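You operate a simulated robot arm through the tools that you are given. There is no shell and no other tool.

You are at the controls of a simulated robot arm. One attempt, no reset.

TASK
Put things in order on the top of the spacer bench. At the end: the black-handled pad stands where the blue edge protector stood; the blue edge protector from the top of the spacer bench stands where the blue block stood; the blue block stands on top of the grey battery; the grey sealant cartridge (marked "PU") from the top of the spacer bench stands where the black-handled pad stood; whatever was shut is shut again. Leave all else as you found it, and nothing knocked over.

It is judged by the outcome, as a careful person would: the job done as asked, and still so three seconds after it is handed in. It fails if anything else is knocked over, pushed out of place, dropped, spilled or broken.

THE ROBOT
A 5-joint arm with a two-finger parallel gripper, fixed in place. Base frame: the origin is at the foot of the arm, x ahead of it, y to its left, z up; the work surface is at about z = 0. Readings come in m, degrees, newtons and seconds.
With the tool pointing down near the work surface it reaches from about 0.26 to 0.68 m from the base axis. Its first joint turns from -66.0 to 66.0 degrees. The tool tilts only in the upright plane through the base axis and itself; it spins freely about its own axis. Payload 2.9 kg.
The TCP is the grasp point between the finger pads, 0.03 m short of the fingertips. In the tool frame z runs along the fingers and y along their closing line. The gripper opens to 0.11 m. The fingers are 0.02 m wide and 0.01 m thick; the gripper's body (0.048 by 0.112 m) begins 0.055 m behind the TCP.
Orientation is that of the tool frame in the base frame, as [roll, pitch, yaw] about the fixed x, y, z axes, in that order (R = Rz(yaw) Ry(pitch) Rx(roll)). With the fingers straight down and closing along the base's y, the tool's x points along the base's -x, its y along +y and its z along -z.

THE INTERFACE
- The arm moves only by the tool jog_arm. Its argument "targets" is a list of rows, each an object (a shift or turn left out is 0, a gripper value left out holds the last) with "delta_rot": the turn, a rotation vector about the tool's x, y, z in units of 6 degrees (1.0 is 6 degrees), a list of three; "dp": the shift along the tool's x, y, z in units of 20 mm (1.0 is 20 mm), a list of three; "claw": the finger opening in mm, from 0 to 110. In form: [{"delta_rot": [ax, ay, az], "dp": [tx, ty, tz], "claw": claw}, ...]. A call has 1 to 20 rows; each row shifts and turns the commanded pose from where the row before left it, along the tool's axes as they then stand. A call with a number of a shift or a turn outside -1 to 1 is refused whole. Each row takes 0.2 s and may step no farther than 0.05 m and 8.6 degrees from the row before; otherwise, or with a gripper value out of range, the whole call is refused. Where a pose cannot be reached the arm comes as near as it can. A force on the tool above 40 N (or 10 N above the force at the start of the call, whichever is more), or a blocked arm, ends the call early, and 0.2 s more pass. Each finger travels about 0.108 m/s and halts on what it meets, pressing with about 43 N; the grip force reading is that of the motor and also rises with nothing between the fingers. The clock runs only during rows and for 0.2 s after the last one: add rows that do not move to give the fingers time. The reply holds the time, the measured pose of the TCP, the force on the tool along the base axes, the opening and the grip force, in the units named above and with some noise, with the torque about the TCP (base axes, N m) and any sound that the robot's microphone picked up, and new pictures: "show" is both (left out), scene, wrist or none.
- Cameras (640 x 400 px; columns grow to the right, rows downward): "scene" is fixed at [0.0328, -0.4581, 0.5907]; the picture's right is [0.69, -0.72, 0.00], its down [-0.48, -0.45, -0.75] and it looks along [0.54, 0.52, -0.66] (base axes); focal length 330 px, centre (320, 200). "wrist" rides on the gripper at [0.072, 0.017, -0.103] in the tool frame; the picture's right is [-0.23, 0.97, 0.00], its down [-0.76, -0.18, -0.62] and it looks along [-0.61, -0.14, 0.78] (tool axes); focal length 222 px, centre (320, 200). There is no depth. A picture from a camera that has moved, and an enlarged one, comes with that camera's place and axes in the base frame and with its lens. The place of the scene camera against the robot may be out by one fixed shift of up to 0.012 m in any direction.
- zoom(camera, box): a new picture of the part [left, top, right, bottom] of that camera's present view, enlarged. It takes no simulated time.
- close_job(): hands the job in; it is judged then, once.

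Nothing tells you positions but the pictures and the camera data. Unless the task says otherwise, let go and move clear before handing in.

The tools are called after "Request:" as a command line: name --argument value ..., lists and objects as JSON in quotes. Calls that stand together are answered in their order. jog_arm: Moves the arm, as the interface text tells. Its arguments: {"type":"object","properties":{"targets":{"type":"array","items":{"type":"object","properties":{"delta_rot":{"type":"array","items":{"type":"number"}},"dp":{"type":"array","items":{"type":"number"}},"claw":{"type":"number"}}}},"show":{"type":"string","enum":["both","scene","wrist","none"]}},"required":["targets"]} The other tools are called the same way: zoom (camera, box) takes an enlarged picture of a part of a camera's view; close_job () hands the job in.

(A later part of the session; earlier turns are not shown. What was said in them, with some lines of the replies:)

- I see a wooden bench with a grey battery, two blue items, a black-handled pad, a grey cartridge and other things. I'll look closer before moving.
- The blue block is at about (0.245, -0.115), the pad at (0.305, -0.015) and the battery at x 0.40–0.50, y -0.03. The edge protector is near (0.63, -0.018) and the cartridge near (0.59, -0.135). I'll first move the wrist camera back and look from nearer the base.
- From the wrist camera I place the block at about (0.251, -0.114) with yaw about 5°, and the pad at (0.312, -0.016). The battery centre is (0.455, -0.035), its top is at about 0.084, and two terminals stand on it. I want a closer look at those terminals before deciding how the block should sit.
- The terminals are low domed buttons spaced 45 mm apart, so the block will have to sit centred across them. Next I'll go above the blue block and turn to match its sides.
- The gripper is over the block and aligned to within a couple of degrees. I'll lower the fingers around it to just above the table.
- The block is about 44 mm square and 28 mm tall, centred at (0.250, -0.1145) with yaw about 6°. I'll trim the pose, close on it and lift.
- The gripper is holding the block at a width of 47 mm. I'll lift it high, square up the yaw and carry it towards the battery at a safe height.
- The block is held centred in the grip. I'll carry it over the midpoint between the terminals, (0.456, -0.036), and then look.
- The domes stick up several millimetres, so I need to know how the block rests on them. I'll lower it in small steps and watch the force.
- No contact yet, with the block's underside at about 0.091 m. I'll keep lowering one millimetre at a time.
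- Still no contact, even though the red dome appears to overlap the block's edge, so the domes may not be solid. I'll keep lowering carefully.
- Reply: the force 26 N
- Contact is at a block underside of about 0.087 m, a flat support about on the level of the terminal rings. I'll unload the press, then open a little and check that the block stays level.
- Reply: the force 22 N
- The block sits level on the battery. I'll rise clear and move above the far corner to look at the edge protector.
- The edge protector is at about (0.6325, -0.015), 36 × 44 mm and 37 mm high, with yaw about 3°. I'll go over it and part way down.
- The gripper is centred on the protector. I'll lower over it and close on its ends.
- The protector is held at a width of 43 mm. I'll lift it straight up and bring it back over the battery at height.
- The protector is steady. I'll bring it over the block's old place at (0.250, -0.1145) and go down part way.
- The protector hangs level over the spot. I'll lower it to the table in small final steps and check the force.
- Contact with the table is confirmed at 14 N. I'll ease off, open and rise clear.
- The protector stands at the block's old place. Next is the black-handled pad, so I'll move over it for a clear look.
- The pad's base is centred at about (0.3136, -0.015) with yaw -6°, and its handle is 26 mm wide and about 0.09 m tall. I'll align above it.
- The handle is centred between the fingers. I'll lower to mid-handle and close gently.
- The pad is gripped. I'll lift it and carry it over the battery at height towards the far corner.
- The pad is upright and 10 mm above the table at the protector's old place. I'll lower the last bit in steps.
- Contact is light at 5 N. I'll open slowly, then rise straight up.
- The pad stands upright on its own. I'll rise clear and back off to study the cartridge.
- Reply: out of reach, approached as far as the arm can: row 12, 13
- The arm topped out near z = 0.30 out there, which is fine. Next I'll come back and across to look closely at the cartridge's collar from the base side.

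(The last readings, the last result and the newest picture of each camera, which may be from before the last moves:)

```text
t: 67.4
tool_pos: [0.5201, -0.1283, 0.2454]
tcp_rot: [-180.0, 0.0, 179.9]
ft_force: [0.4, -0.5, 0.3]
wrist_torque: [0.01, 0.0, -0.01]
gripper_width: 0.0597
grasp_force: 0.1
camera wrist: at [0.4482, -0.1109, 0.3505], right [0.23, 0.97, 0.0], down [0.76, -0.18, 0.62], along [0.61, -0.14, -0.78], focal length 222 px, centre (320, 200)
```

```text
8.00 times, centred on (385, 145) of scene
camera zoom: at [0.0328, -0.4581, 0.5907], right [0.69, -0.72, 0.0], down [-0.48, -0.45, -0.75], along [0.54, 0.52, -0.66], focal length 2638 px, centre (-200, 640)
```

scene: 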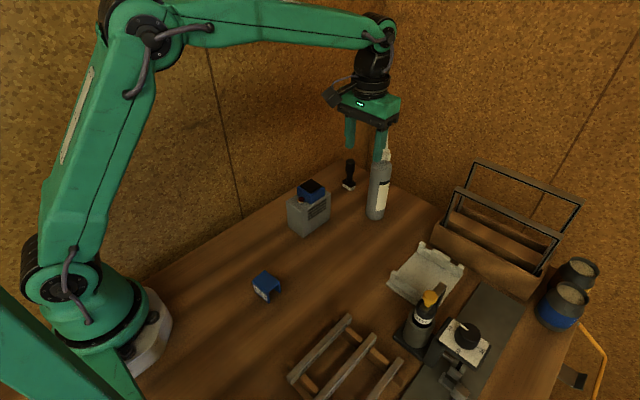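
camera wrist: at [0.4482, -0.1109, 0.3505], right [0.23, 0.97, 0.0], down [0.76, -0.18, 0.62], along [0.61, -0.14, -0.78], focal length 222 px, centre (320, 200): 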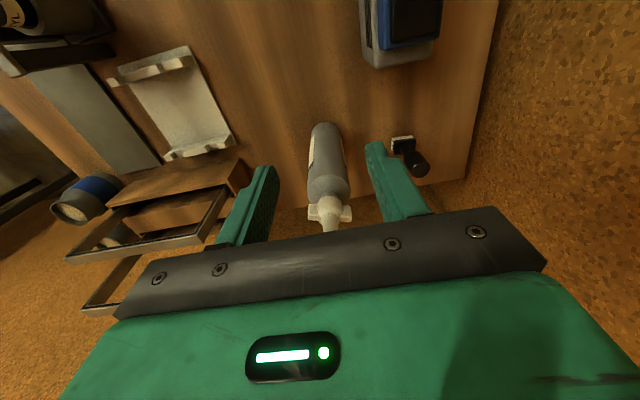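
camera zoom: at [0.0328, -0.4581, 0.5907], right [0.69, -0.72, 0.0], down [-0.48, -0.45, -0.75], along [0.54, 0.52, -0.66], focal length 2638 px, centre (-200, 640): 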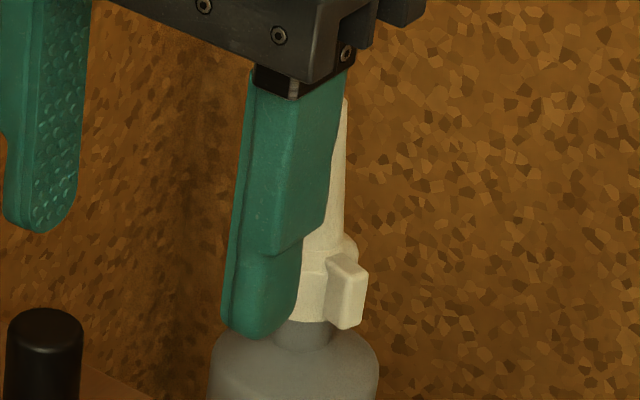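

The cartridge axis is near (0.5905, -0.135). Its white collar has two wings spanning about 45 mm between z ≈ 0.172 and 0.192, and the nozzle tip is at about 0.24. I'll rise, open wide, go above it and turn to line up with the wings.

Request:
jog_arm --targets '[{"dp": [0, 0, -1], "claw": 92}, {"dp": [0, 0, -1]}, {"dp": [-0.879, -0.0825, 0]}, {"dp": [-0.879, -0.0825, 0]}, {"dp": [-0.879, -0.0825, 0]}, {"dp": [-0.879, -0.0825, 0]}, {"delta_rot": [0, 0, 0.8]}, {"delta_rot": [0, 0, 0.8]}, {"delta_rot": [0, 0, 0.8]}, {}]'

Request:
zoom --camera "wrist" --box '[220, 40, 420, 220]'

Request:
zoom --camera "scene" --box '[330, 80, 430, 180]'

```text
t: 69.6
tool_pos: [0.5901, -0.1353, 0.2861]
tcp_rot: [-180.0, 0.0, 165.5]
ft_force: [0.2, 0.2, -0.7]
wrist_torque: [0.01, -0.01, -0.01]
gripper_width: 0.0919
grasp_force: 0.0
camera wrist: at [0.5252, -0.1008, 0.3912], right [0.46, 0.89, 0.0], down [0.69, -0.36, 0.62], along [0.55, -0.29, -0.78], focal length 222 px, centre (320, 200)
```

scene: 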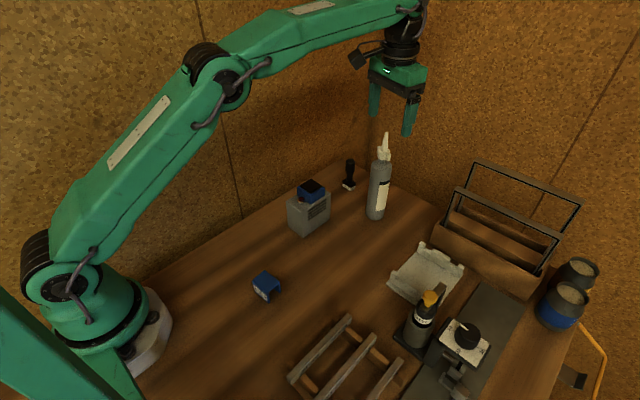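
wrist: 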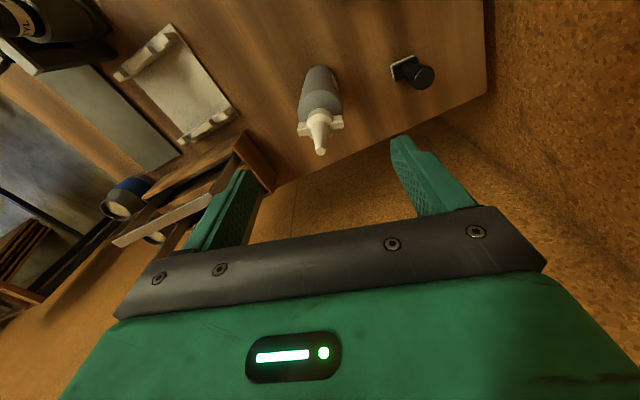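

```text
2.22 times, centred on (320, 130) of wrist
camera zoom: at [0.5252, -0.1008, 0.3912], right [0.46, 0.89, 0.0], down [0.69, -0.36, 0.62], along [0.55, -0.29, -0.78], focal length 494 px, centre (320, 356)
```

zoom: 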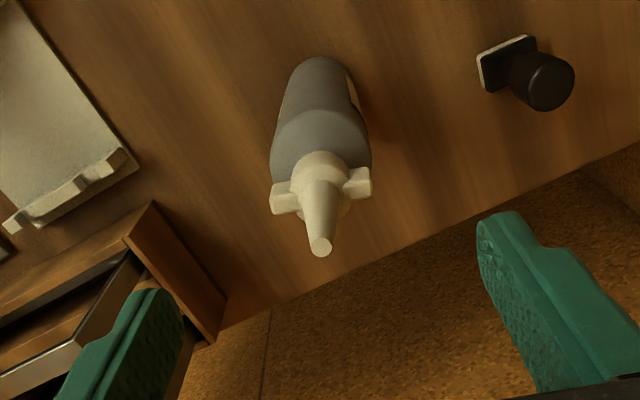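

```text
4.00 times, centred on (380, 130) of scene
camera zoom: at [0.0328, -0.4581, 0.5907], right [0.69, -0.72, 0.0], down [-0.48, -0.45, -0.75], along [0.54, 0.52, -0.66], focal length 1319 px, centre (80, 480)
```

zoom: 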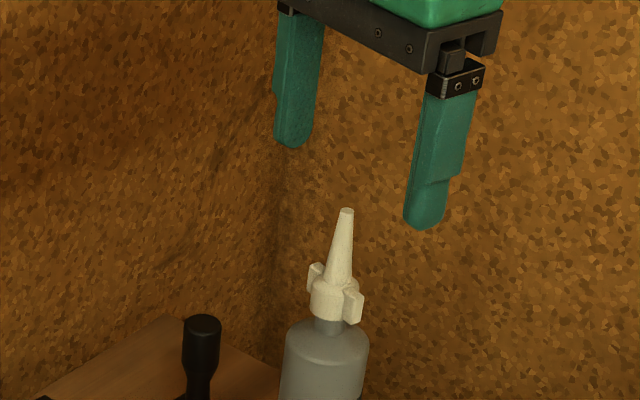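

The axis is confirmed at (0.5905, -0.135), the nozzle tip at about 0.242 and the wing line at about -18°. I'll trim the yaw and descend part way with the nozzle between the fingers.

Request:
jog_arm --targets '[{"delta_rot": [0, 0, 0.6]}, {"dp": [0, 0, 0.8]}, {"dp": [0, 0, 0.8]}, {"dp": [0, 0, 0.7]}, {"dp": [0, 0, 0.7]}, {}]'

Request:
zoom --camera "wrist" --box '[220, 80, 420, 220]'

Request:
zoom --camera "scene" --box '[330, 90, 430, 190]'

```text
t: 71.0
tool_pos: [0.5904, -0.1355, 0.2275]
tcp_rot: [-180.0, -0.1, 161.9]
ft_force: [1.1, 0.3, -0.4]
wrist_torque: [-0.01, -0.01, -0.01]
gripper_width: 0.0922
grasp_force: 0.0
camera wrist: at [0.5274, -0.0969, 0.3313], right [0.52, 0.86, 0.0], down [0.67, -0.41, 0.62], along [0.53, -0.32, -0.78], focal length 222 px, centre (320, 200)
```

scene: 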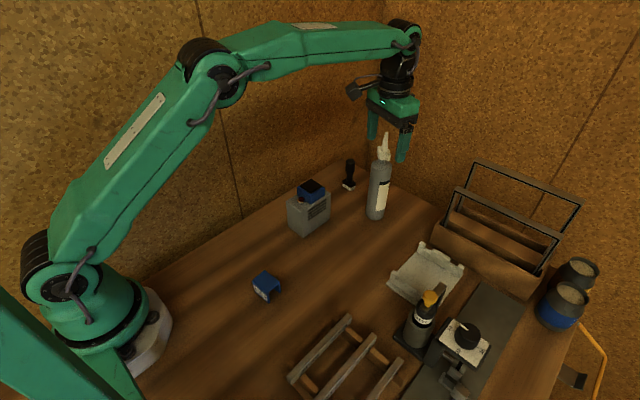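
wrist: 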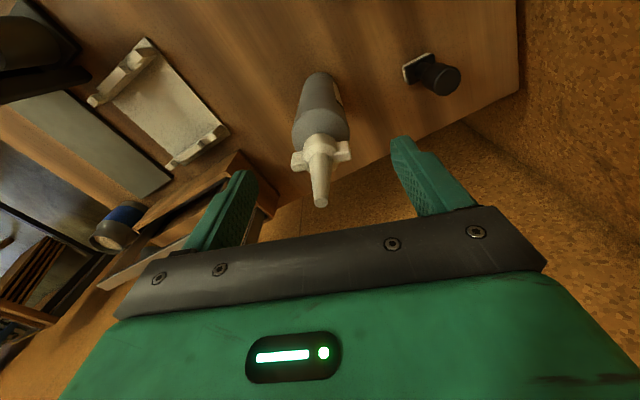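

```text
2.86 times, centred on (320, 150) of wrist
camera zoom: at [0.5274, -0.0969, 0.3313], right [0.52, 0.86, 0.0], down [0.67, -0.41, 0.62], along [0.53, -0.32, -0.78], focal length 635 px, centre (320, 343)
```

zoom: 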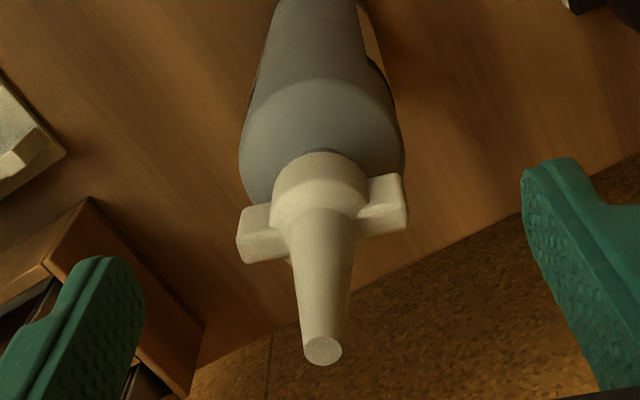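

```text
4.00 times, centred on (380, 140) of scene
camera zoom: at [0.0328, -0.4581, 0.5907], right [0.69, -0.72, 0.0], down [-0.48, -0.45, -0.75], along [0.54, 0.52, -0.66], focal length 1319 px, centre (80, 440)
```

zoom: 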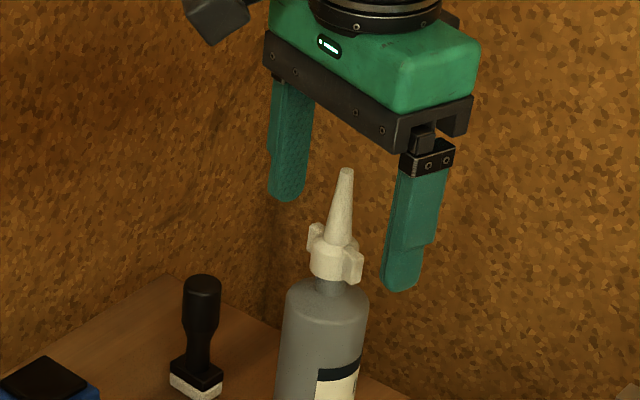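

The alignment is good. I'll trim 2° of yaw, go down to z ≈ 0.199 and check the force before closing.

Request:
jog_arm --targets '[{"delta_rot": [0, 0, 0.3]}, {"dp": [0, 0, 0.5]}, {"dp": [0, 0, 0.45]}, {"dp": [0, 0, 0.35]}, {}]' --show "wrist"

Request:
zoom --camera "scene" --box '[340, 110, 420, 180]'

Request:
zoom --camera "wrist" --box '[220, 100, 420, 240]'

```text
t: 72.2
tool_pos: [0.5913, -0.1349, 0.2]
tcp_rot: [-180.0, 0.0, 160.1]
ft_force: [-0.6, -0.4, -0.4]
wrist_torque: [0.0, 0.02, 0.0]
gripper_width: 0.0919
grasp_force: 0.1
camera wrist: at [0.5289, -0.0949, 0.3052], right [0.54, 0.84, 0.0], down [0.66, -0.43, 0.62], along [0.52, -0.34, -0.78], focal length 222 px, centre (320, 200)
```

wrist: 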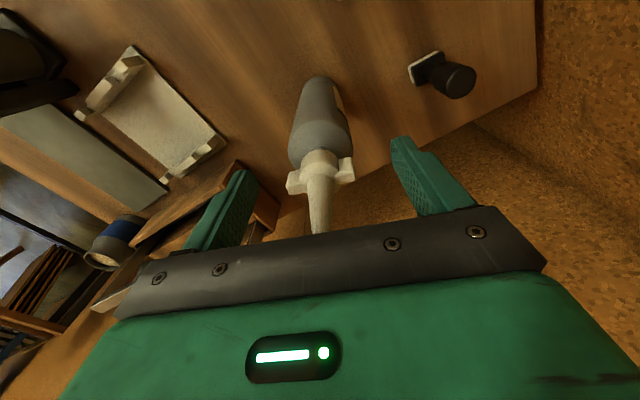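

```text
5.71 times, centred on (380, 145) of scene
camera zoom: at [0.0328, -0.4581, 0.5907], right [0.69, -0.72, 0.0], down [-0.48, -0.45, -0.75], along [0.54, 0.52, -0.66], focal length 1884 px, centre (-23, 514)
```

zoom: 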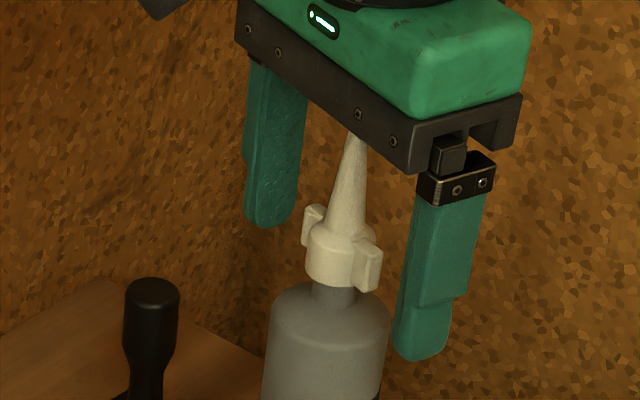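

```text
2.86 times, centred on (320, 170) of wrist
camera zoom: at [0.5289, -0.0949, 0.3052], right [0.54, 0.84, 0.0], down [0.66, -0.43, 0.62], along [0.52, -0.34, -0.78], focal length 635 px, centre (320, 286)
```

zoom: 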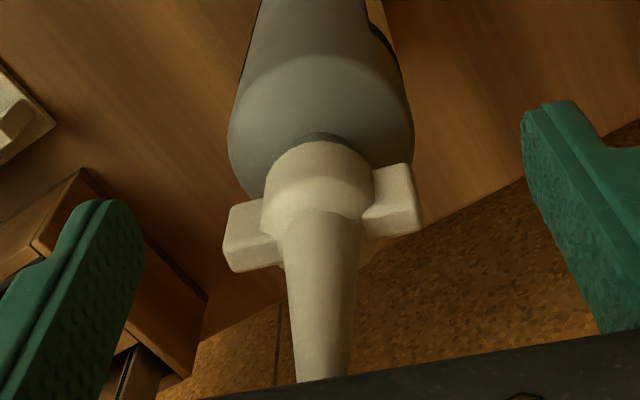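

The fingers straddle the wings and the nozzle is clear of the palm. I'll close slowly.

Request:
jog_arm --targets '[{"claw": 75}, {"claw": 62}, {"claw": 56}, {"claw": 52}, {"claw": 49}, {"claw": 46}, {"claw": 43}, {"claw": 38}, {"claw": 30}, {}, {}]'

Request:
zoom --camera "scene" --box '[340, 110, 420, 230]'

Request:
zoom --camera "wrist" --box '[220, 60, 420, 240]'

```text
t: 74.6
tool_pos: [0.5921, -0.1363, 0.2006]
tcp_rot: [-179.9, 0.1, 160.1]
ft_force: [-0.3, 1.6, 0.3]
wrist_torque: [0.13, -0.11, -0.02]
gripper_width: 0.0417
grasp_force: 42.8
camera wrist: at [0.5289, -0.0948, 0.3054], right [0.54, 0.84, 0.0], down [0.66, -0.43, 0.62], along [0.52, -0.34, -0.78], focal length 222 px, centre (320, 200)
```

scene: 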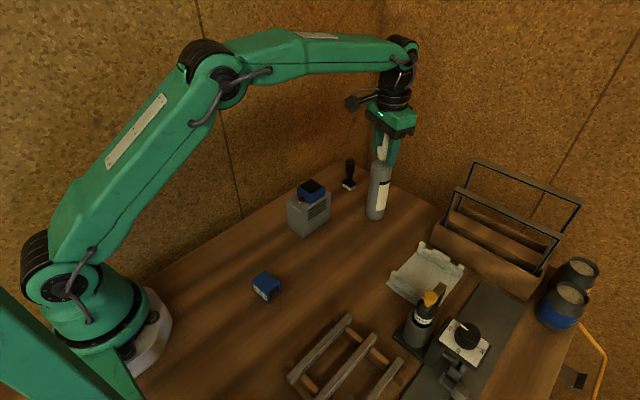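
wrist: 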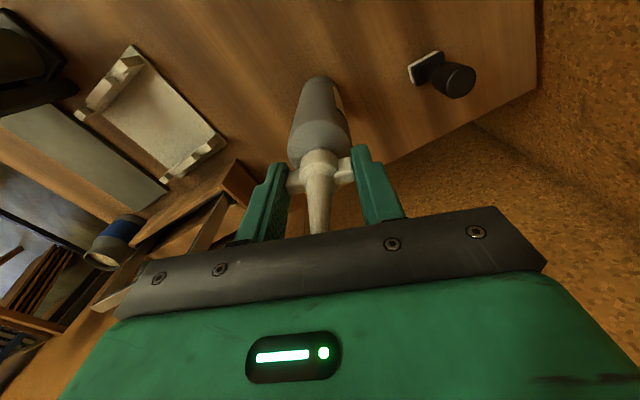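

```text
3.33 times, centred on (380, 170) of scene
camera zoom: at [0.0328, -0.4581, 0.5907], right [0.69, -0.72, 0.0], down [-0.48, -0.45, -0.75], along [0.54, 0.52, -0.66], focal length 1099 px, centre (120, 300)
```

zoom: 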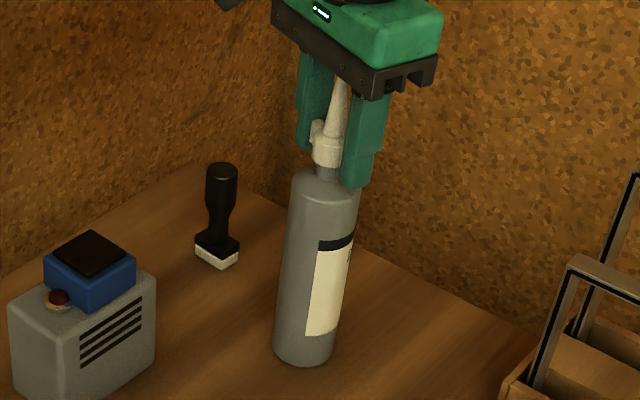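

```text
2.22 times, centred on (320, 150) of wrist
camera zoom: at [0.5289, -0.0948, 0.3054], right [0.54, 0.84, 0.0], down [0.66, -0.43, 0.62], along [0.52, -0.34, -0.78], focal length 494 px, centre (320, 311)
```

zoom: 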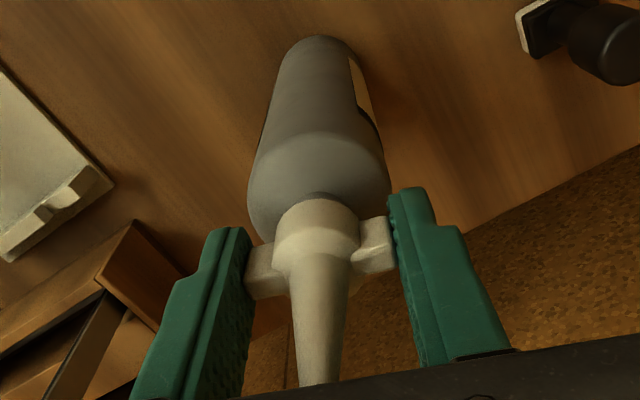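

The wings are gripped at a width of 42 mm. I'll lift gently by 2–3 cm and check the weight and that it hangs straight.

Request:
jog_arm --targets '[{"dp": [0, 0, -0.2]}, {"dp": [0, 0, -0.3]}, {"dp": [0, 0, -0.4]}, {"dp": [0, 0, -0.4]}, {"dp": [0, 0, -0.2]}, {}, {}]'

Request:
zoom --camera "scene" --box '[340, 110, 420, 230]'

```text
t: 76.2
tool_pos: [0.5902, -0.135, 0.2307]
tcp_rot: [180.0, 0.0, 160.0]
ft_force: [0.4, -0.8, -3.4]
wrist_torque: [0.04, 0.02, -0.01]
gripper_width: 0.0416
grasp_force: 43.2
camera wrist: at [0.529, -0.095, 0.335], right [0.54, 0.84, 0.0], down [0.66, -0.43, 0.62], along [0.52, -0.34, -0.78], focal length 222 px, centre (320, 200)
```

scene: 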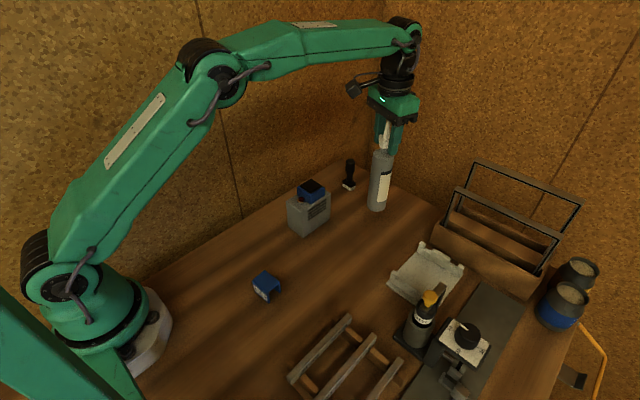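
wrist: 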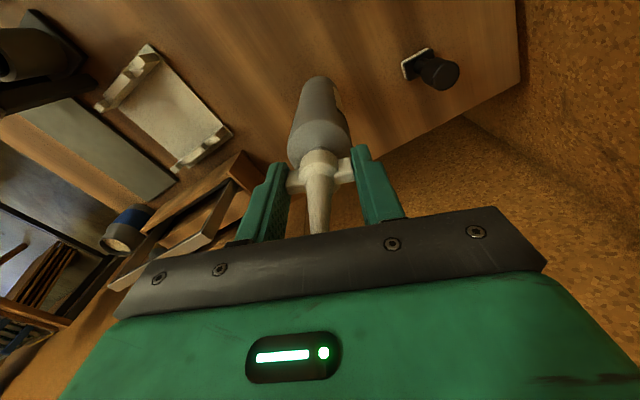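

```text
3.33 times, centred on (380, 170) of scene
camera zoom: at [0.0329, -0.4581, 0.5907], right [0.69, -0.72, 0.0], down [-0.48, -0.45, -0.75], along [0.54, 0.52, -0.66], focal length 1099 px, centre (120, 300)
```

zoom: 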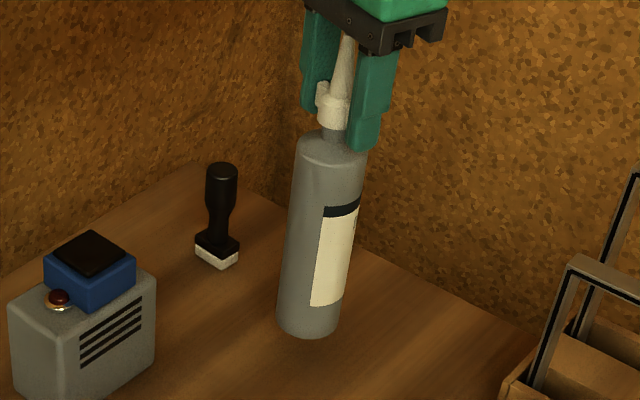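

The cartridge weighs about 3.4 N and hangs straight. I'll raise it slightly and carry it back along y ≈ -0.13, passing beside the battery.

Request:
jog_arm --targets '[{"dp": [0, 0, -0.5]}, {"dp": [0, 0, -0.5]}, {"dp": [0.338, -0.107, 0]}, {"dp": [0.592, -0.188, 0]}, {"dp": [0.846, -0.268, 0]}, {"dp": [0.846, -0.268, 0]}, {"dp": [0.846, -0.268, 0]}, {"dp": [0.846, -0.268, 0]}, {"dp": [0.846, -0.268, 0]}, {"dp": [0.846, -0.268, 0]}, {"dp": [0.846, -0.268, 0]}, {"dp": [0.846, -0.268, 0]}, {"dp": [0.846, -0.268, 0]}, {"dp": [0.846, -0.268, 0]}, {"dp": [0.846, -0.268, 0]}, {"dp": [0.508, -0.161, 0]}, {"dp": [0.254, -0.08, 0]}, {}]'

Request:
zoom --camera "scene" --box '[200, 110, 400, 310]'

```text
t: 80.0
tool_pos: [0.3602, -0.1274, 0.2498]
tcp_rot: [-180.0, 0.0, 160.1]
ft_force: [-0.5, 0.3, -2.8]
wrist_torque: [0.02, -0.01, -0.01]
gripper_width: 0.0414
grasp_force: 42.6
camera wrist: at [0.2983, -0.086, 0.3551], right [0.54, 0.84, 0.0], down [0.66, -0.43, 0.62], along [0.52, -0.34, -0.78], focal length 222 px, centre (320, 200)
```

scene: 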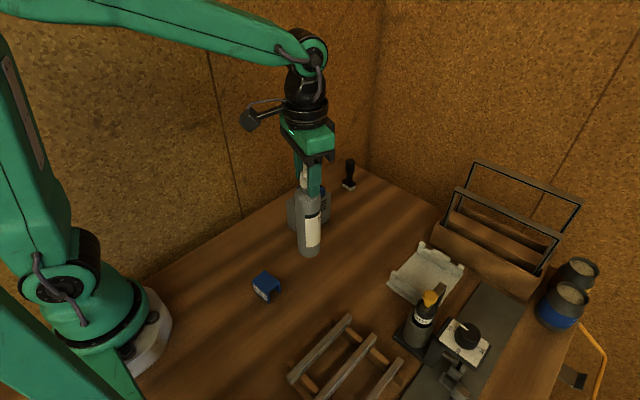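
wrist: 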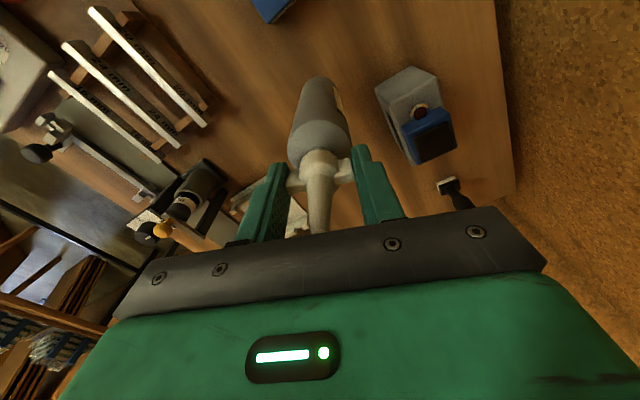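

```text
2.00 times, centred on (300, 210) of scene
camera zoom: at [0.0328, -0.4581, 0.5907], right [0.69, -0.72, 0.0], down [-0.48, -0.45, -0.75], along [0.54, 0.52, -0.66], focal length 659 px, centre (360, 180)
```

zoom: 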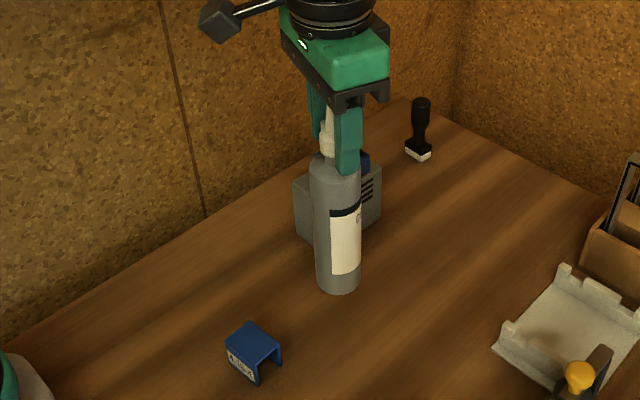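

Request:
zoom --camera "scene" --box '[295, 180, 335, 260]'

Request:
jog_arm --targets '[{"dp": [0.232, 0.254, 0]}, {"dp": [0.407, 0.445, 0]}, {"dp": [0.581, 0.636, 0]}, {"dp": [0.581, 0.636, 0]}, {"dp": [0.581, 0.636, 0]}, {"dp": [0.581, 0.636, 0]}, {"dp": [0.581, 0.636, 0]}, {"dp": [0.349, 0.382, 0]}, {"dp": [0.174, 0.191, 0]}, {}, {}]'

Request:
zoom --camera "scene" --box '[200, 110, 400, 310]'

```text
5.00 times, centred on (315, 220) of scene
camera zoom: at [0.0328, -0.4581, 0.5907], right [0.69, -0.72, 0.0], down [-0.48, -0.45, -0.75], along [0.54, 0.52, -0.66], focal length 1649 px, centre (345, 100)
```

zoom: 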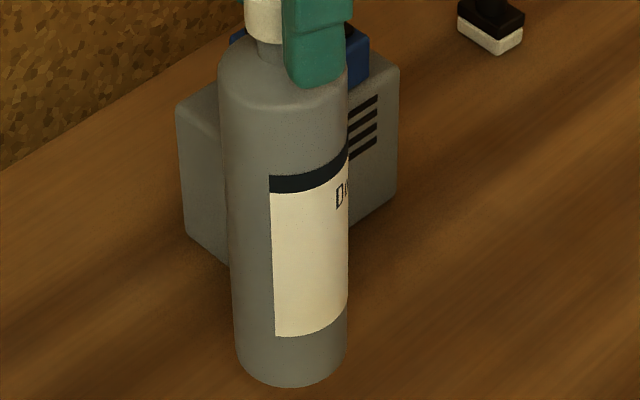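

```text
t: 82.4
tool_pos: [0.3136, -0.0169, 0.2499]
tcp_rot: [180.0, 0.1, 160.1]
ft_force: [0.1, 0.0, -2.6]
wrist_torque: [0.0, -0.02, -0.01]
gripper_width: 0.0413
grasp_force: 42.9
camera wrist: at [0.2518, 0.0251, 0.3551], right [0.54, 0.84, 0.0], down [0.66, -0.43, 0.62], along [0.52, -0.34, -0.78], focal length 222 px, centre (320, 200)
```

scene: 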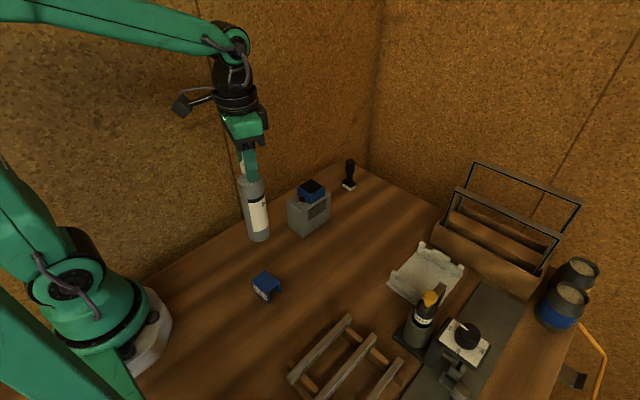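
wrist: 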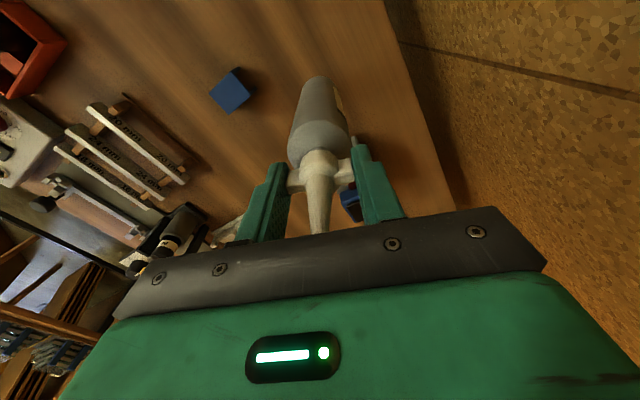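

```text
2.00 times, centred on (300, 210) of scene
camera zoom: at [0.0328, -0.4581, 0.5907], right [0.69, -0.72, 0.0], down [-0.48, -0.45, -0.75], along [0.54, 0.52, -0.66], focal length 659 px, centre (360, 180)
```

zoom: 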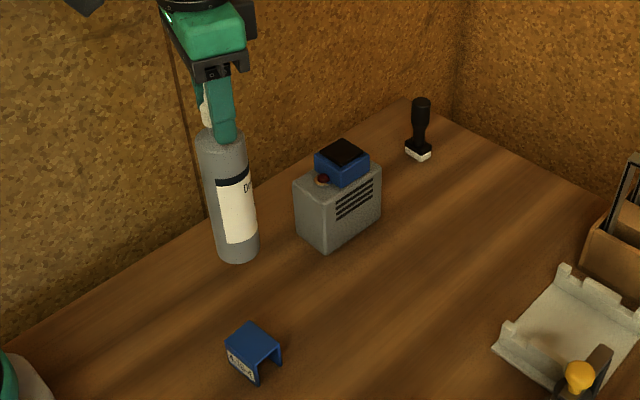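

The cartridge is over the pad's old place. I'll check the label and lower it.

Request:
zoom --camera "scene" --box '[235, 170, 285, 250]'

Request:
jog_arm --targets '[{"dp": [0, 0, 0.4]}, {"dp": [0, 0, 0.6]}, {"dp": [0, 0, 0.6]}, {"dp": [0, 0, 0.4]}, {"dp": [0, 0, 0.2]}, {"dp": [0, 0, 0.15]}, {}, {}]' --show "wrist"

```text
5.00 times, centred on (260, 210) of scene
camera zoom: at [0.0328, -0.4581, 0.5907], right [0.69, -0.72, 0.0], down [-0.48, -0.45, -0.75], along [0.54, 0.52, -0.66], focal length 1649 px, centre (620, 150)
```

zoom: 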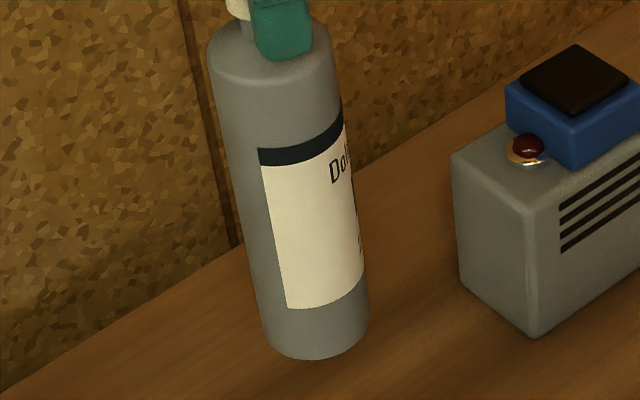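

```text
t: 84.2
tool_pos: [0.3147, -0.0153, 0.2031]
tcp_rot: [-179.9, -0.1, 160.0]
ft_force: [0.7, 0.8, -2.4]
wrist_torque: [-0.01, 0.01, -0.01]
gripper_width: 0.0415
grasp_force: 43.0
camera wrist: at [0.2524, 0.025, 0.3077], right [0.54, 0.84, 0.0], down [0.66, -0.43, 0.62], along [0.52, -0.34, -0.78], focal length 222 px, centre (320, 200)
```

wrist: 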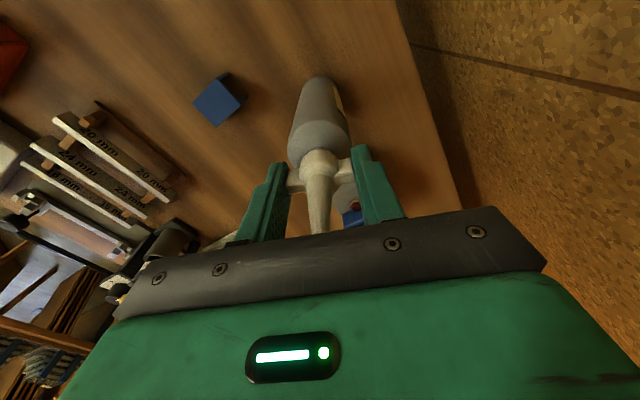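

The label text starts with "Do…", so I want to read it fully before placing. I'll raise the cartridge again, move it away from the wall and turn the label towards the scene camera.

Request:
jog_arm --targets '[{"dp": [0, 0, -0.4]}, {"dp": [0, 0, -0.6]}, {"dp": [0, 0, -0.7]}, {"dp": [0, 0, -0.6]}, {"dp": [-0.232, -0.254, 0]}, {"dp": [-0.407, -0.445, 0]}, {"dp": [-0.581, -0.636, 0]}, {"dp": [-0.581, -0.636, 0]}, {"dp": [-0.581, -0.636, 0]}, {"dp": [-0.581, -0.636, 0]}, {"dp": [-0.581, -0.636, 0]}, {"dp": [-0.349, -0.382, 0]}, {"dp": [-0.174, -0.191, 0]}, {}]' --show "none"

Request:
jog_arm --targets '[{"delta_rot": [0, 0, 0.5]}, {"delta_rot": [0, 0, 0.9]}, {"delta_rot": [0, 0, 0.9]}, {"delta_rot": [0, 0, 0.9]}, {"delta_rot": [0, 0, 0.9]}, {"delta_rot": [0, 0, 0.9]}, {"delta_rot": [0, 0, 0.9]}, {"delta_rot": [0, 0, 0.9]}, {"delta_rot": [0, 0, 0.9]}, {"delta_rot": [0, 0, 0.8]}, {"delta_rot": [0, 0, 0.5]}, {}]'

Request:
zoom --camera "scene" --box '[280, 180, 350, 270]'

```text
t: 87.2
tool_pos: [0.3604, -0.1272, 0.2494]
tcp_rot: [179.9, 0.0, 160.1]
ft_force: [-0.3, -0.7, -3.3]
wrist_torque: [0.0, 0.03, 0.0]
gripper_width: 0.0413
grasp_force: 42.7
```

```text
t: 89.8
tool_pos: [0.3601, -0.1279, 0.2482]
tcp_rot: [179.9, 0.0, 106.0]
ft_force: [-0.4, -0.6, -3.5]
wrist_torque: [-0.05, 0.0, 0.02]
gripper_width: 0.0411
grasp_force: 43.1
camera wrist: at [0.357, -0.0524, 0.3539], right [1.0, 0.05, 0.0], down [0.04, -0.78, 0.62], along [0.03, -0.62, -0.78], focal length 222 px, centre (320, 200)
```

scene: 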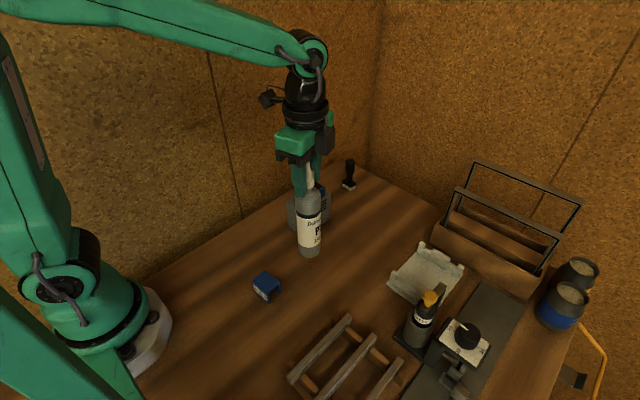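
wrist: 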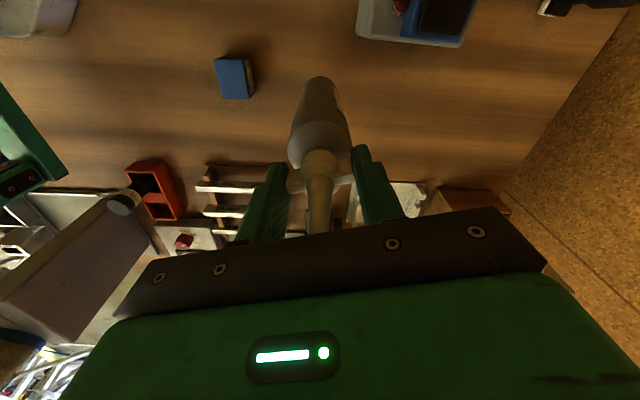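

```text
4.44 times, centred on (315, 225) of scene
camera zoom: at [0.0329, -0.4581, 0.5907], right [0.69, -0.72, 0.0], down [-0.48, -0.45, -0.75], along [0.54, 0.52, -0.66], focal length 1465 px, centre (342, 89)
```

zoom: 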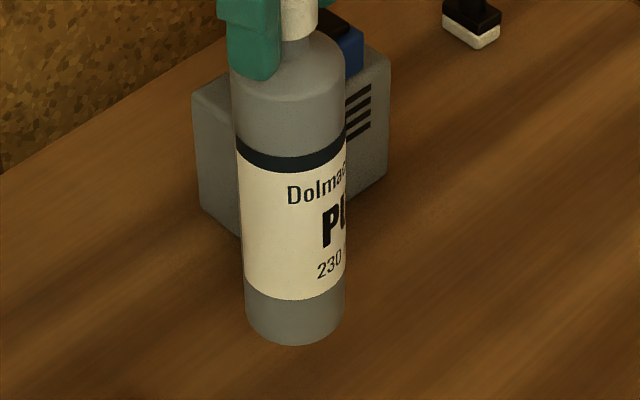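

The label reads "Dolma… PU 230", so it is the right cartridge. I'll turn it back to its original facing and return to the pad's place.

Request:
jog_arm --targets '[{"delta_rot": [0, 0, -0.5]}, {"delta_rot": [0, 0, -0.9]}, {"delta_rot": [0, 0, -0.9]}, {"delta_rot": [0, 0, -0.9]}, {"delta_rot": [0, 0, -0.9]}, {"delta_rot": [0, 0, -0.9]}, {"delta_rot": [0, 0, -0.9]}, {"delta_rot": [0, 0, -0.9]}, {"delta_rot": [0, 0, -0.9]}, {"delta_rot": [0, 0, -0.8]}, {"delta_rot": [0, 0, -0.5]}, {}]' --show "none"

Request:
jog_arm --targets '[{"dp": [0.232, 0.254, 0]}, {"dp": [0.407, 0.445, 0]}, {"dp": [0.581, 0.636, 0]}, {"dp": [0.581, 0.636, 0]}, {"dp": [0.581, 0.636, 0]}, {"dp": [0.581, 0.636, 0]}, {"dp": [0.581, 0.636, 0]}, {"dp": [0.349, 0.382, 0]}, {"dp": [0.174, 0.191, 0]}, {}, {}]'

```text
t: 92.4
tool_pos: [0.3605, -0.1267, 0.2486]
tcp_rot: [180.0, 0.0, 160.2]
ft_force: [0.1, 0.3, -3.3]
wrist_torque: [-0.03, 0.03, 0.01]
gripper_width: 0.0413
grasp_force: 43.1
```

```text
t: 94.8
tool_pos: [0.3132, -0.0161, 0.2486]
tcp_rot: [-179.9, 0.0, 160.1]
ft_force: [0.2, 0.1, -2.9]
wrist_torque: [-0.03, -0.01, -0.01]
gripper_width: 0.0415
grasp_force: 43.0
camera wrist: at [0.2524, 0.0252, 0.3541], right [0.54, 0.84, 0.0], down [0.66, -0.43, 0.62], along [0.52, -0.34, -0.78], focal length 222 px, centre (320, 200)
```

scene: 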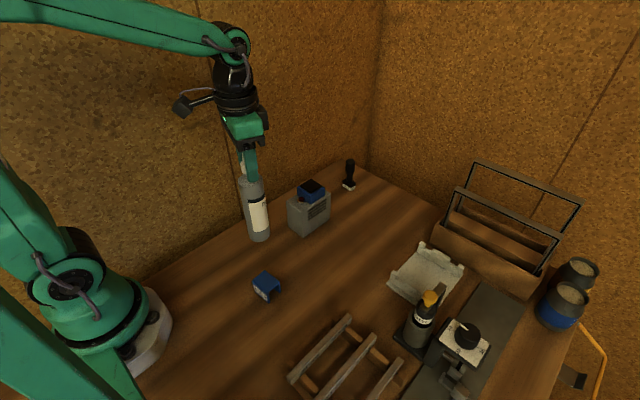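
wrist: 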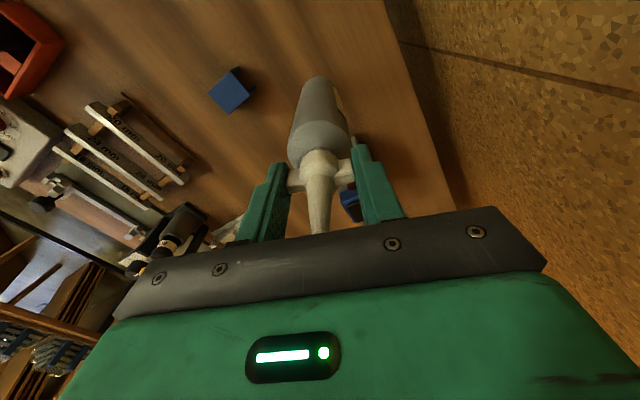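

Request:
jog_arm --targets '[{"dp": [0, 0, 0.4]}, {"dp": [0, 0, 0.6]}, {"dp": [0, 0, 0.6]}, {"dp": [0, 0, 0.4]}, {"dp": [0, 0, 0.2]}, {"dp": [0, 0, 0.1]}, {}, {}]' --show "none"

Request:
jog_arm --targets '[{"dp": [0, 0, 0.05]}, {"dp": [0, 0, 0.05]}, {}]' --show "none"

Request:
jog_arm --targets '[{"dp": [0, 0, 0.04]}, {}]' --show "none"

```text
t: 96.6
tool_pos: [0.3147, -0.0161, 0.2039]
tcp_rot: [-179.9, 0.0, 160.0]
ft_force: [-0.2, -0.1, -3.5]
wrist_torque: [-0.01, 0.02, 0.0]
gripper_width: 0.0414
grasp_force: 42.8
```

```text
t: 97.4
tool_pos: [0.3137, -0.0151, 0.2006]
tcp_rot: [-180.0, 0.1, 160.2]
ft_force: [-0.8, 0.2, -3.1]
wrist_torque: [0.01, -0.01, -0.01]
gripper_width: 0.0411
grasp_force: 42.8
```

```text
t: 98.0
tool_pos: [0.3135, -0.0161, 0.2004]
tcp_rot: [-180.0, 0.0, 160.1]
ft_force: [-2.0, 1.0, 8.7]
wrist_torque: [0.07, 0.56, -0.04]
gripper_width: 0.0414
grasp_force: 43.0
```

The cartridge's foot touches the table. I'll ease off half a millimetre and check that it is upright before releasing.

Request:
jog_arm --targets '[{"dp": [0, 0, -0.025]}, {}]' --show "wrist"

Request:
zoom --camera "scene" --box '[210, 130, 310, 260]'

Request:
zoom --camera "wrist" --box '[220, 60, 420, 240]'

```text
t: 98.6
tool_pos: [0.3141, -0.0161, 0.201]
tcp_rot: [180.0, 0.1, 160.2]
ft_force: [-1.1, -1.9, 3.9]
wrist_torque: [-0.25, 0.04, 0.01]
gripper_width: 0.0411
grasp_force: 42.9
camera wrist: at [0.2524, 0.0252, 0.3054], right [0.54, 0.84, 0.0], down [0.66, -0.43, 0.62], along [0.52, -0.34, -0.78], focal length 222 px, centre (320, 200)
```

wrist: 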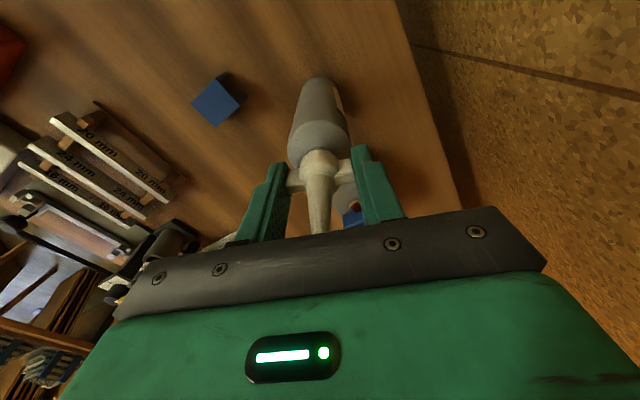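

```text
3.08 times, centred on (260, 195) of scene
camera zoom: at [0.0328, -0.4581, 0.5907], right [0.69, -0.72, 0.0], down [-0.48, -0.45, -0.75], along [0.54, 0.52, -0.66], focal length 1014 px, centre (505, 215)
```

zoom: 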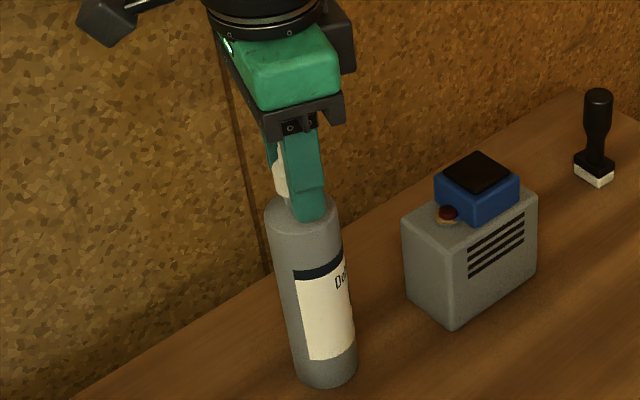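

```text
2.22 times, centred on (320, 150) of wrist
camera zoom: at [0.2524, 0.0252, 0.3054], right [0.54, 0.84, 0.0], down [0.66, -0.43, 0.62], along [0.52, -0.34, -0.78], focal length 494 px, centre (320, 311)
```

zoom: 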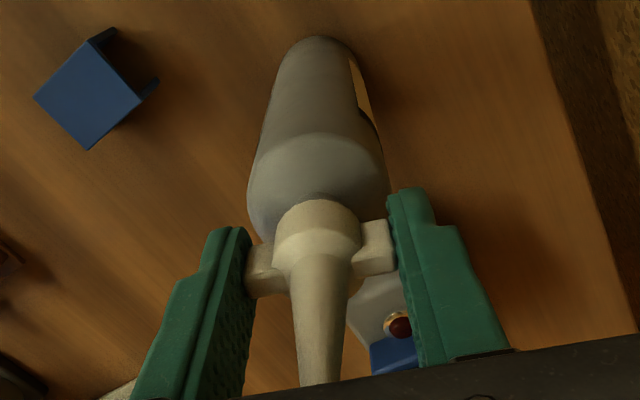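

The cartridge looks upright, exactly as it did when standing before. I'll open slowly.

Request:
jog_arm --targets '[{"claw": 43}, {"claw": 45}, {"claw": 48}, {"claw": 54}, {"claw": 64}, {"claw": 78}, {"claw": 92}, {}, {}]'

Request:
zoom --camera "scene" --box '[210, 130, 310, 260]'

Request:
zoom --camera "wrist" --box '[220, 60, 420, 240]'

```text
t: 100.6
tool_pos: [0.3152, -0.0159, 0.2016]
tcp_rot: [-180.0, 0.1, 160.2]
ft_force: [0.5, -0.4, 0.1]
wrist_torque: [-0.01, 0.01, 0.0]
gripper_width: 0.092
grasp_force: 0.0
camera wrist: at [0.2523, 0.0252, 0.3054], right [0.54, 0.84, 0.0], down [0.66, -0.43, 0.62], along [0.52, -0.34, -0.78], focal length 222 px, centre (320, 200)
```

scene: 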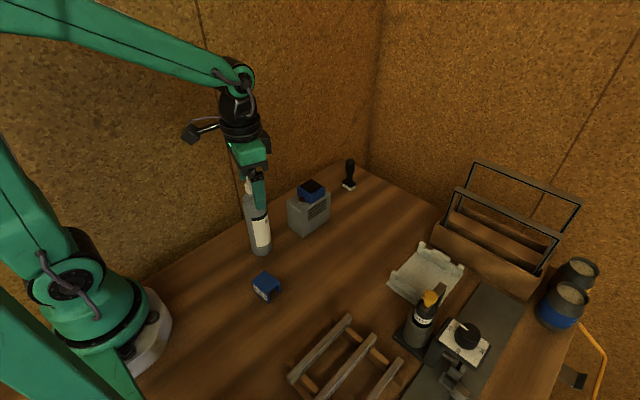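
wrist: 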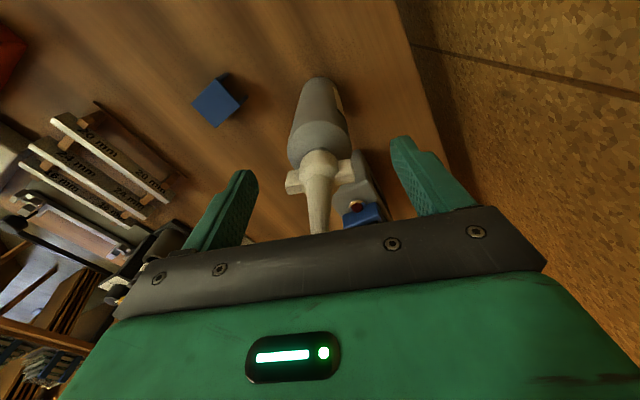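

```text
3.08 times, centred on (260, 195) of scene
camera zoom: at [0.0328, -0.4581, 0.5907], right [0.69, -0.72, 0.0], down [-0.48, -0.45, -0.75], along [0.54, 0.52, -0.66], focal length 1014 px, centre (505, 215)
```

zoom: 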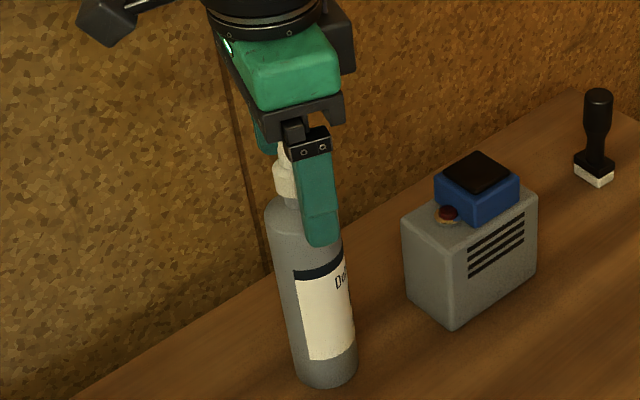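

```text
2.22 times, centred on (320, 150) of wrist
camera zoom: at [0.2523, 0.0252, 0.3054], right [0.54, 0.84, 0.0], down [0.66, -0.43, 0.62], along [0.52, -0.34, -0.78], focal length 494 px, centre (320, 311)
```

zoom: 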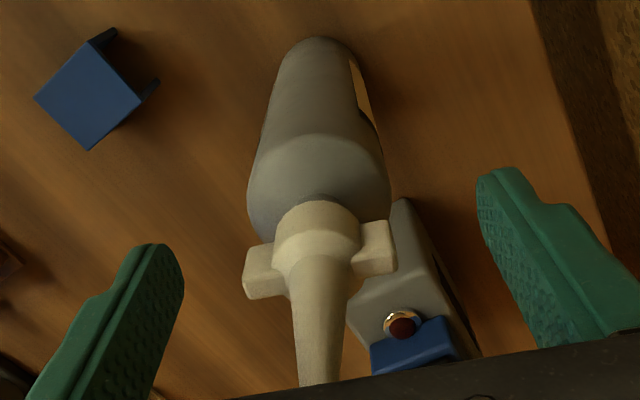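

The cartridge stands free. I'll rise straight up well above the nozzle, then move clear and survey everything.

Request:
jog_arm --targets '[{"dp": [0, 0, -0.5]}, {"dp": [0, 0, -1]}, {"dp": [0, 0, -1]}, {"dp": [0, 0, -1]}, {"dp": [0, 0, -1]}, {"dp": [0, 0, -1]}, {"dp": [0, 0, -0.5]}, {}]'

Request:
zoom --camera "wrist" --box '[180, 0, 440, 220]'

Request:
zoom --camera "scene" --box '[200, 130, 400, 310]'

```text
t: 102.4
tool_pos: [0.3138, -0.0149, 0.3221]
tcp_rot: [-180.0, 0.1, 160.1]
ft_force: [-0.4, 0.6, -0.2]
wrist_torque: [0.0, 0.02, -0.01]
gripper_width: 0.0923
grasp_force: 0.0
camera wrist: at [0.2525, 0.0248, 0.4262], right [0.54, 0.84, 0.0], down [0.66, -0.43, 0.62], along [0.52, -0.34, -0.78], focal length 222 px, centre (320, 200)
```

scene: 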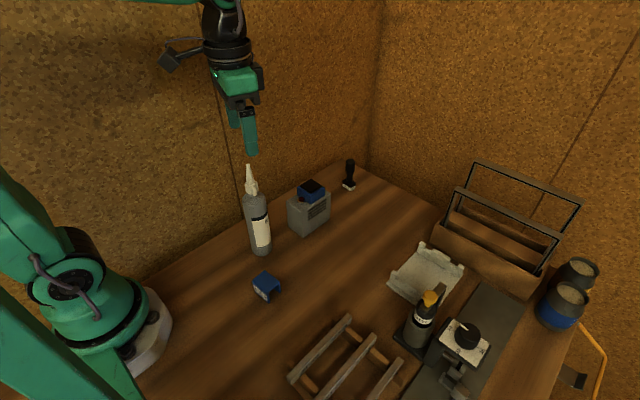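
wrist: 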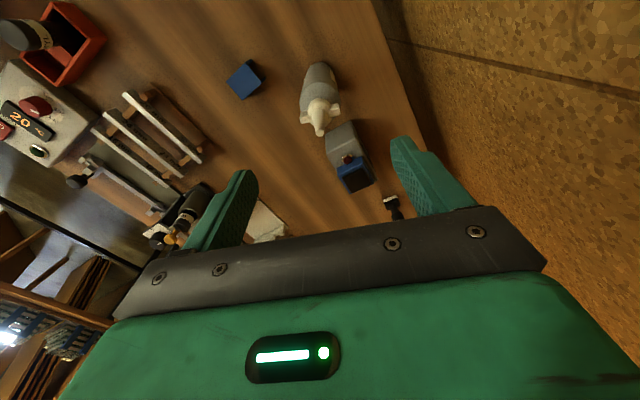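

```text
1.82 times, centred on (310, 110) of wrist
camera zoom: at [0.2525, 0.0248, 0.4262], right [0.54, 0.84, 0.0], down [0.66, -0.43, 0.62], along [0.52, -0.34, -0.78], focal length 404 px, centre (338, 364)
```

zoom: 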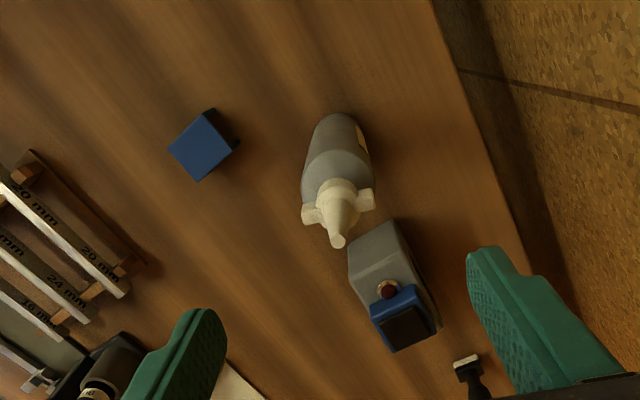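

```text
2.22 times, centred on (300, 220) of scene
camera zoom: at [0.0328, -0.4581, 0.5907], right [0.69, -0.72, 0.0], down [-0.48, -0.45, -0.75], along [0.54, 0.52, -0.66], focal length 733 px, centre (364, 156)
```

zoom: 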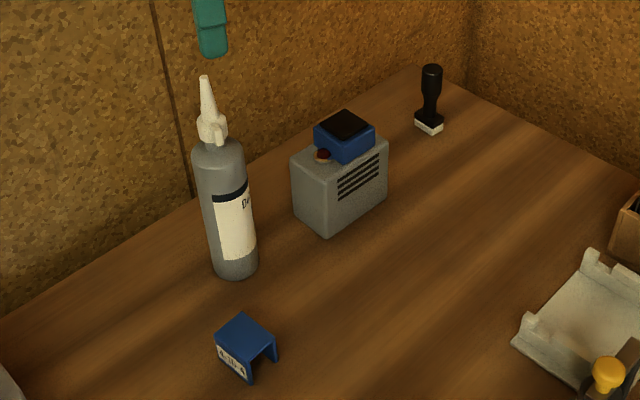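

Everything stands where it should: the pixel positions of the cartridge, protector and pad match the old places, and the battery has not moved. I'll move the arm well clear for a last check.

Request:
jog_arm --targets '[{"dp": [-0.875, -0.217, 0]}, {"dp": [-0.875, -0.217, 0]}, {"dp": [-0.875, -0.217, 0]}, {"dp": [-0.875, -0.217, 0]}, {"dp": [-0.875, -0.217, 0]}, {"dp": [-0.875, -0.217, 0]}, {}, {}]'

Request:
zoom --camera "scene" --box '[200, 130, 400, 310]'

```text
t: 104.2
tool_pos: [0.4049, -0.076, 0.3202]
tcp_rot: [179.9, 0.1, 160.1]
ft_force: [1.0, 0.4, 0.0]
wrist_torque: [0.0, -0.01, -0.02]
gripper_width: 0.0917
grasp_force: 0.0
camera wrist: at [0.3422, -0.0347, 0.4259], right [0.54, 0.84, 0.0], down [0.66, -0.43, 0.62], along [0.52, -0.34, -0.78], focal length 222 px, centre (320, 200)
```

scene: 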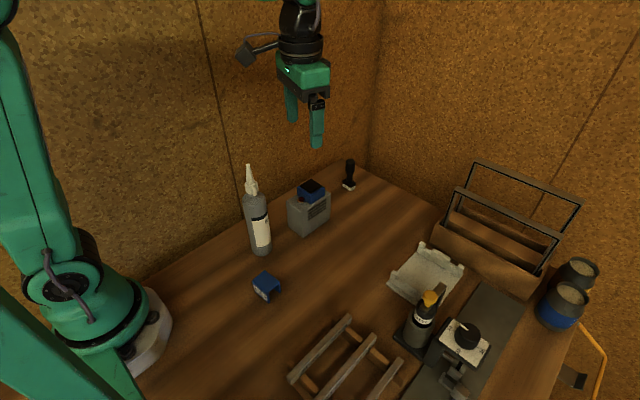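
wrist: 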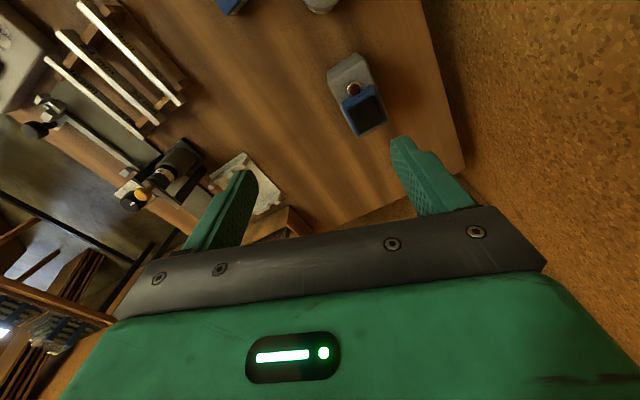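

```text
2.22 times, centred on (300, 220) of scene
camera zoom: at [0.0328, -0.4581, 0.5907], right [0.69, -0.72, 0.0], down [-0.48, -0.45, -0.75], along [0.54, 0.52, -0.66], focal length 733 px, centre (364, 156)
```

zoom: 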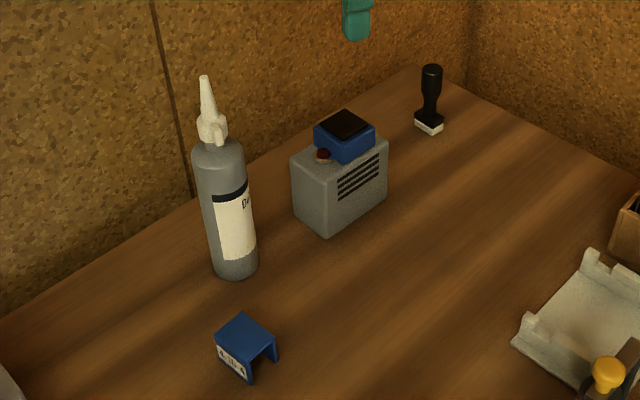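

All four items are in place and standing still. The block is level on the battery, the protector is at the block's place, the pad at the protector's place and the PU cartridge at the pad's place. I opened nothing, nothing else has moved and the arm is clear, so I'm handing in the job.

Request:
close_job

```text
The job is handed in.
```

The bench is in order and the job is handed in. In the last pictures all four items were standing still and the arm was clear of them.

- **Black-handled pad:** it stands upright where the blue edge protector stood.
- **Blue edge protector:** it stands where the blue block stood, label side still facing the base of the arm.
- **Blue block:** it sits level on top of the grey battery, across the two terminals.
- **Grey cartridge:** it stands where the black-handled pad stood. I turned its label to the scene camera before placing it, and it reads "Dolma… PU 230".

I did not open anything, so there was nothing to shut again. I saw nothing else knocked over or moved, and the battery is in its original spot.
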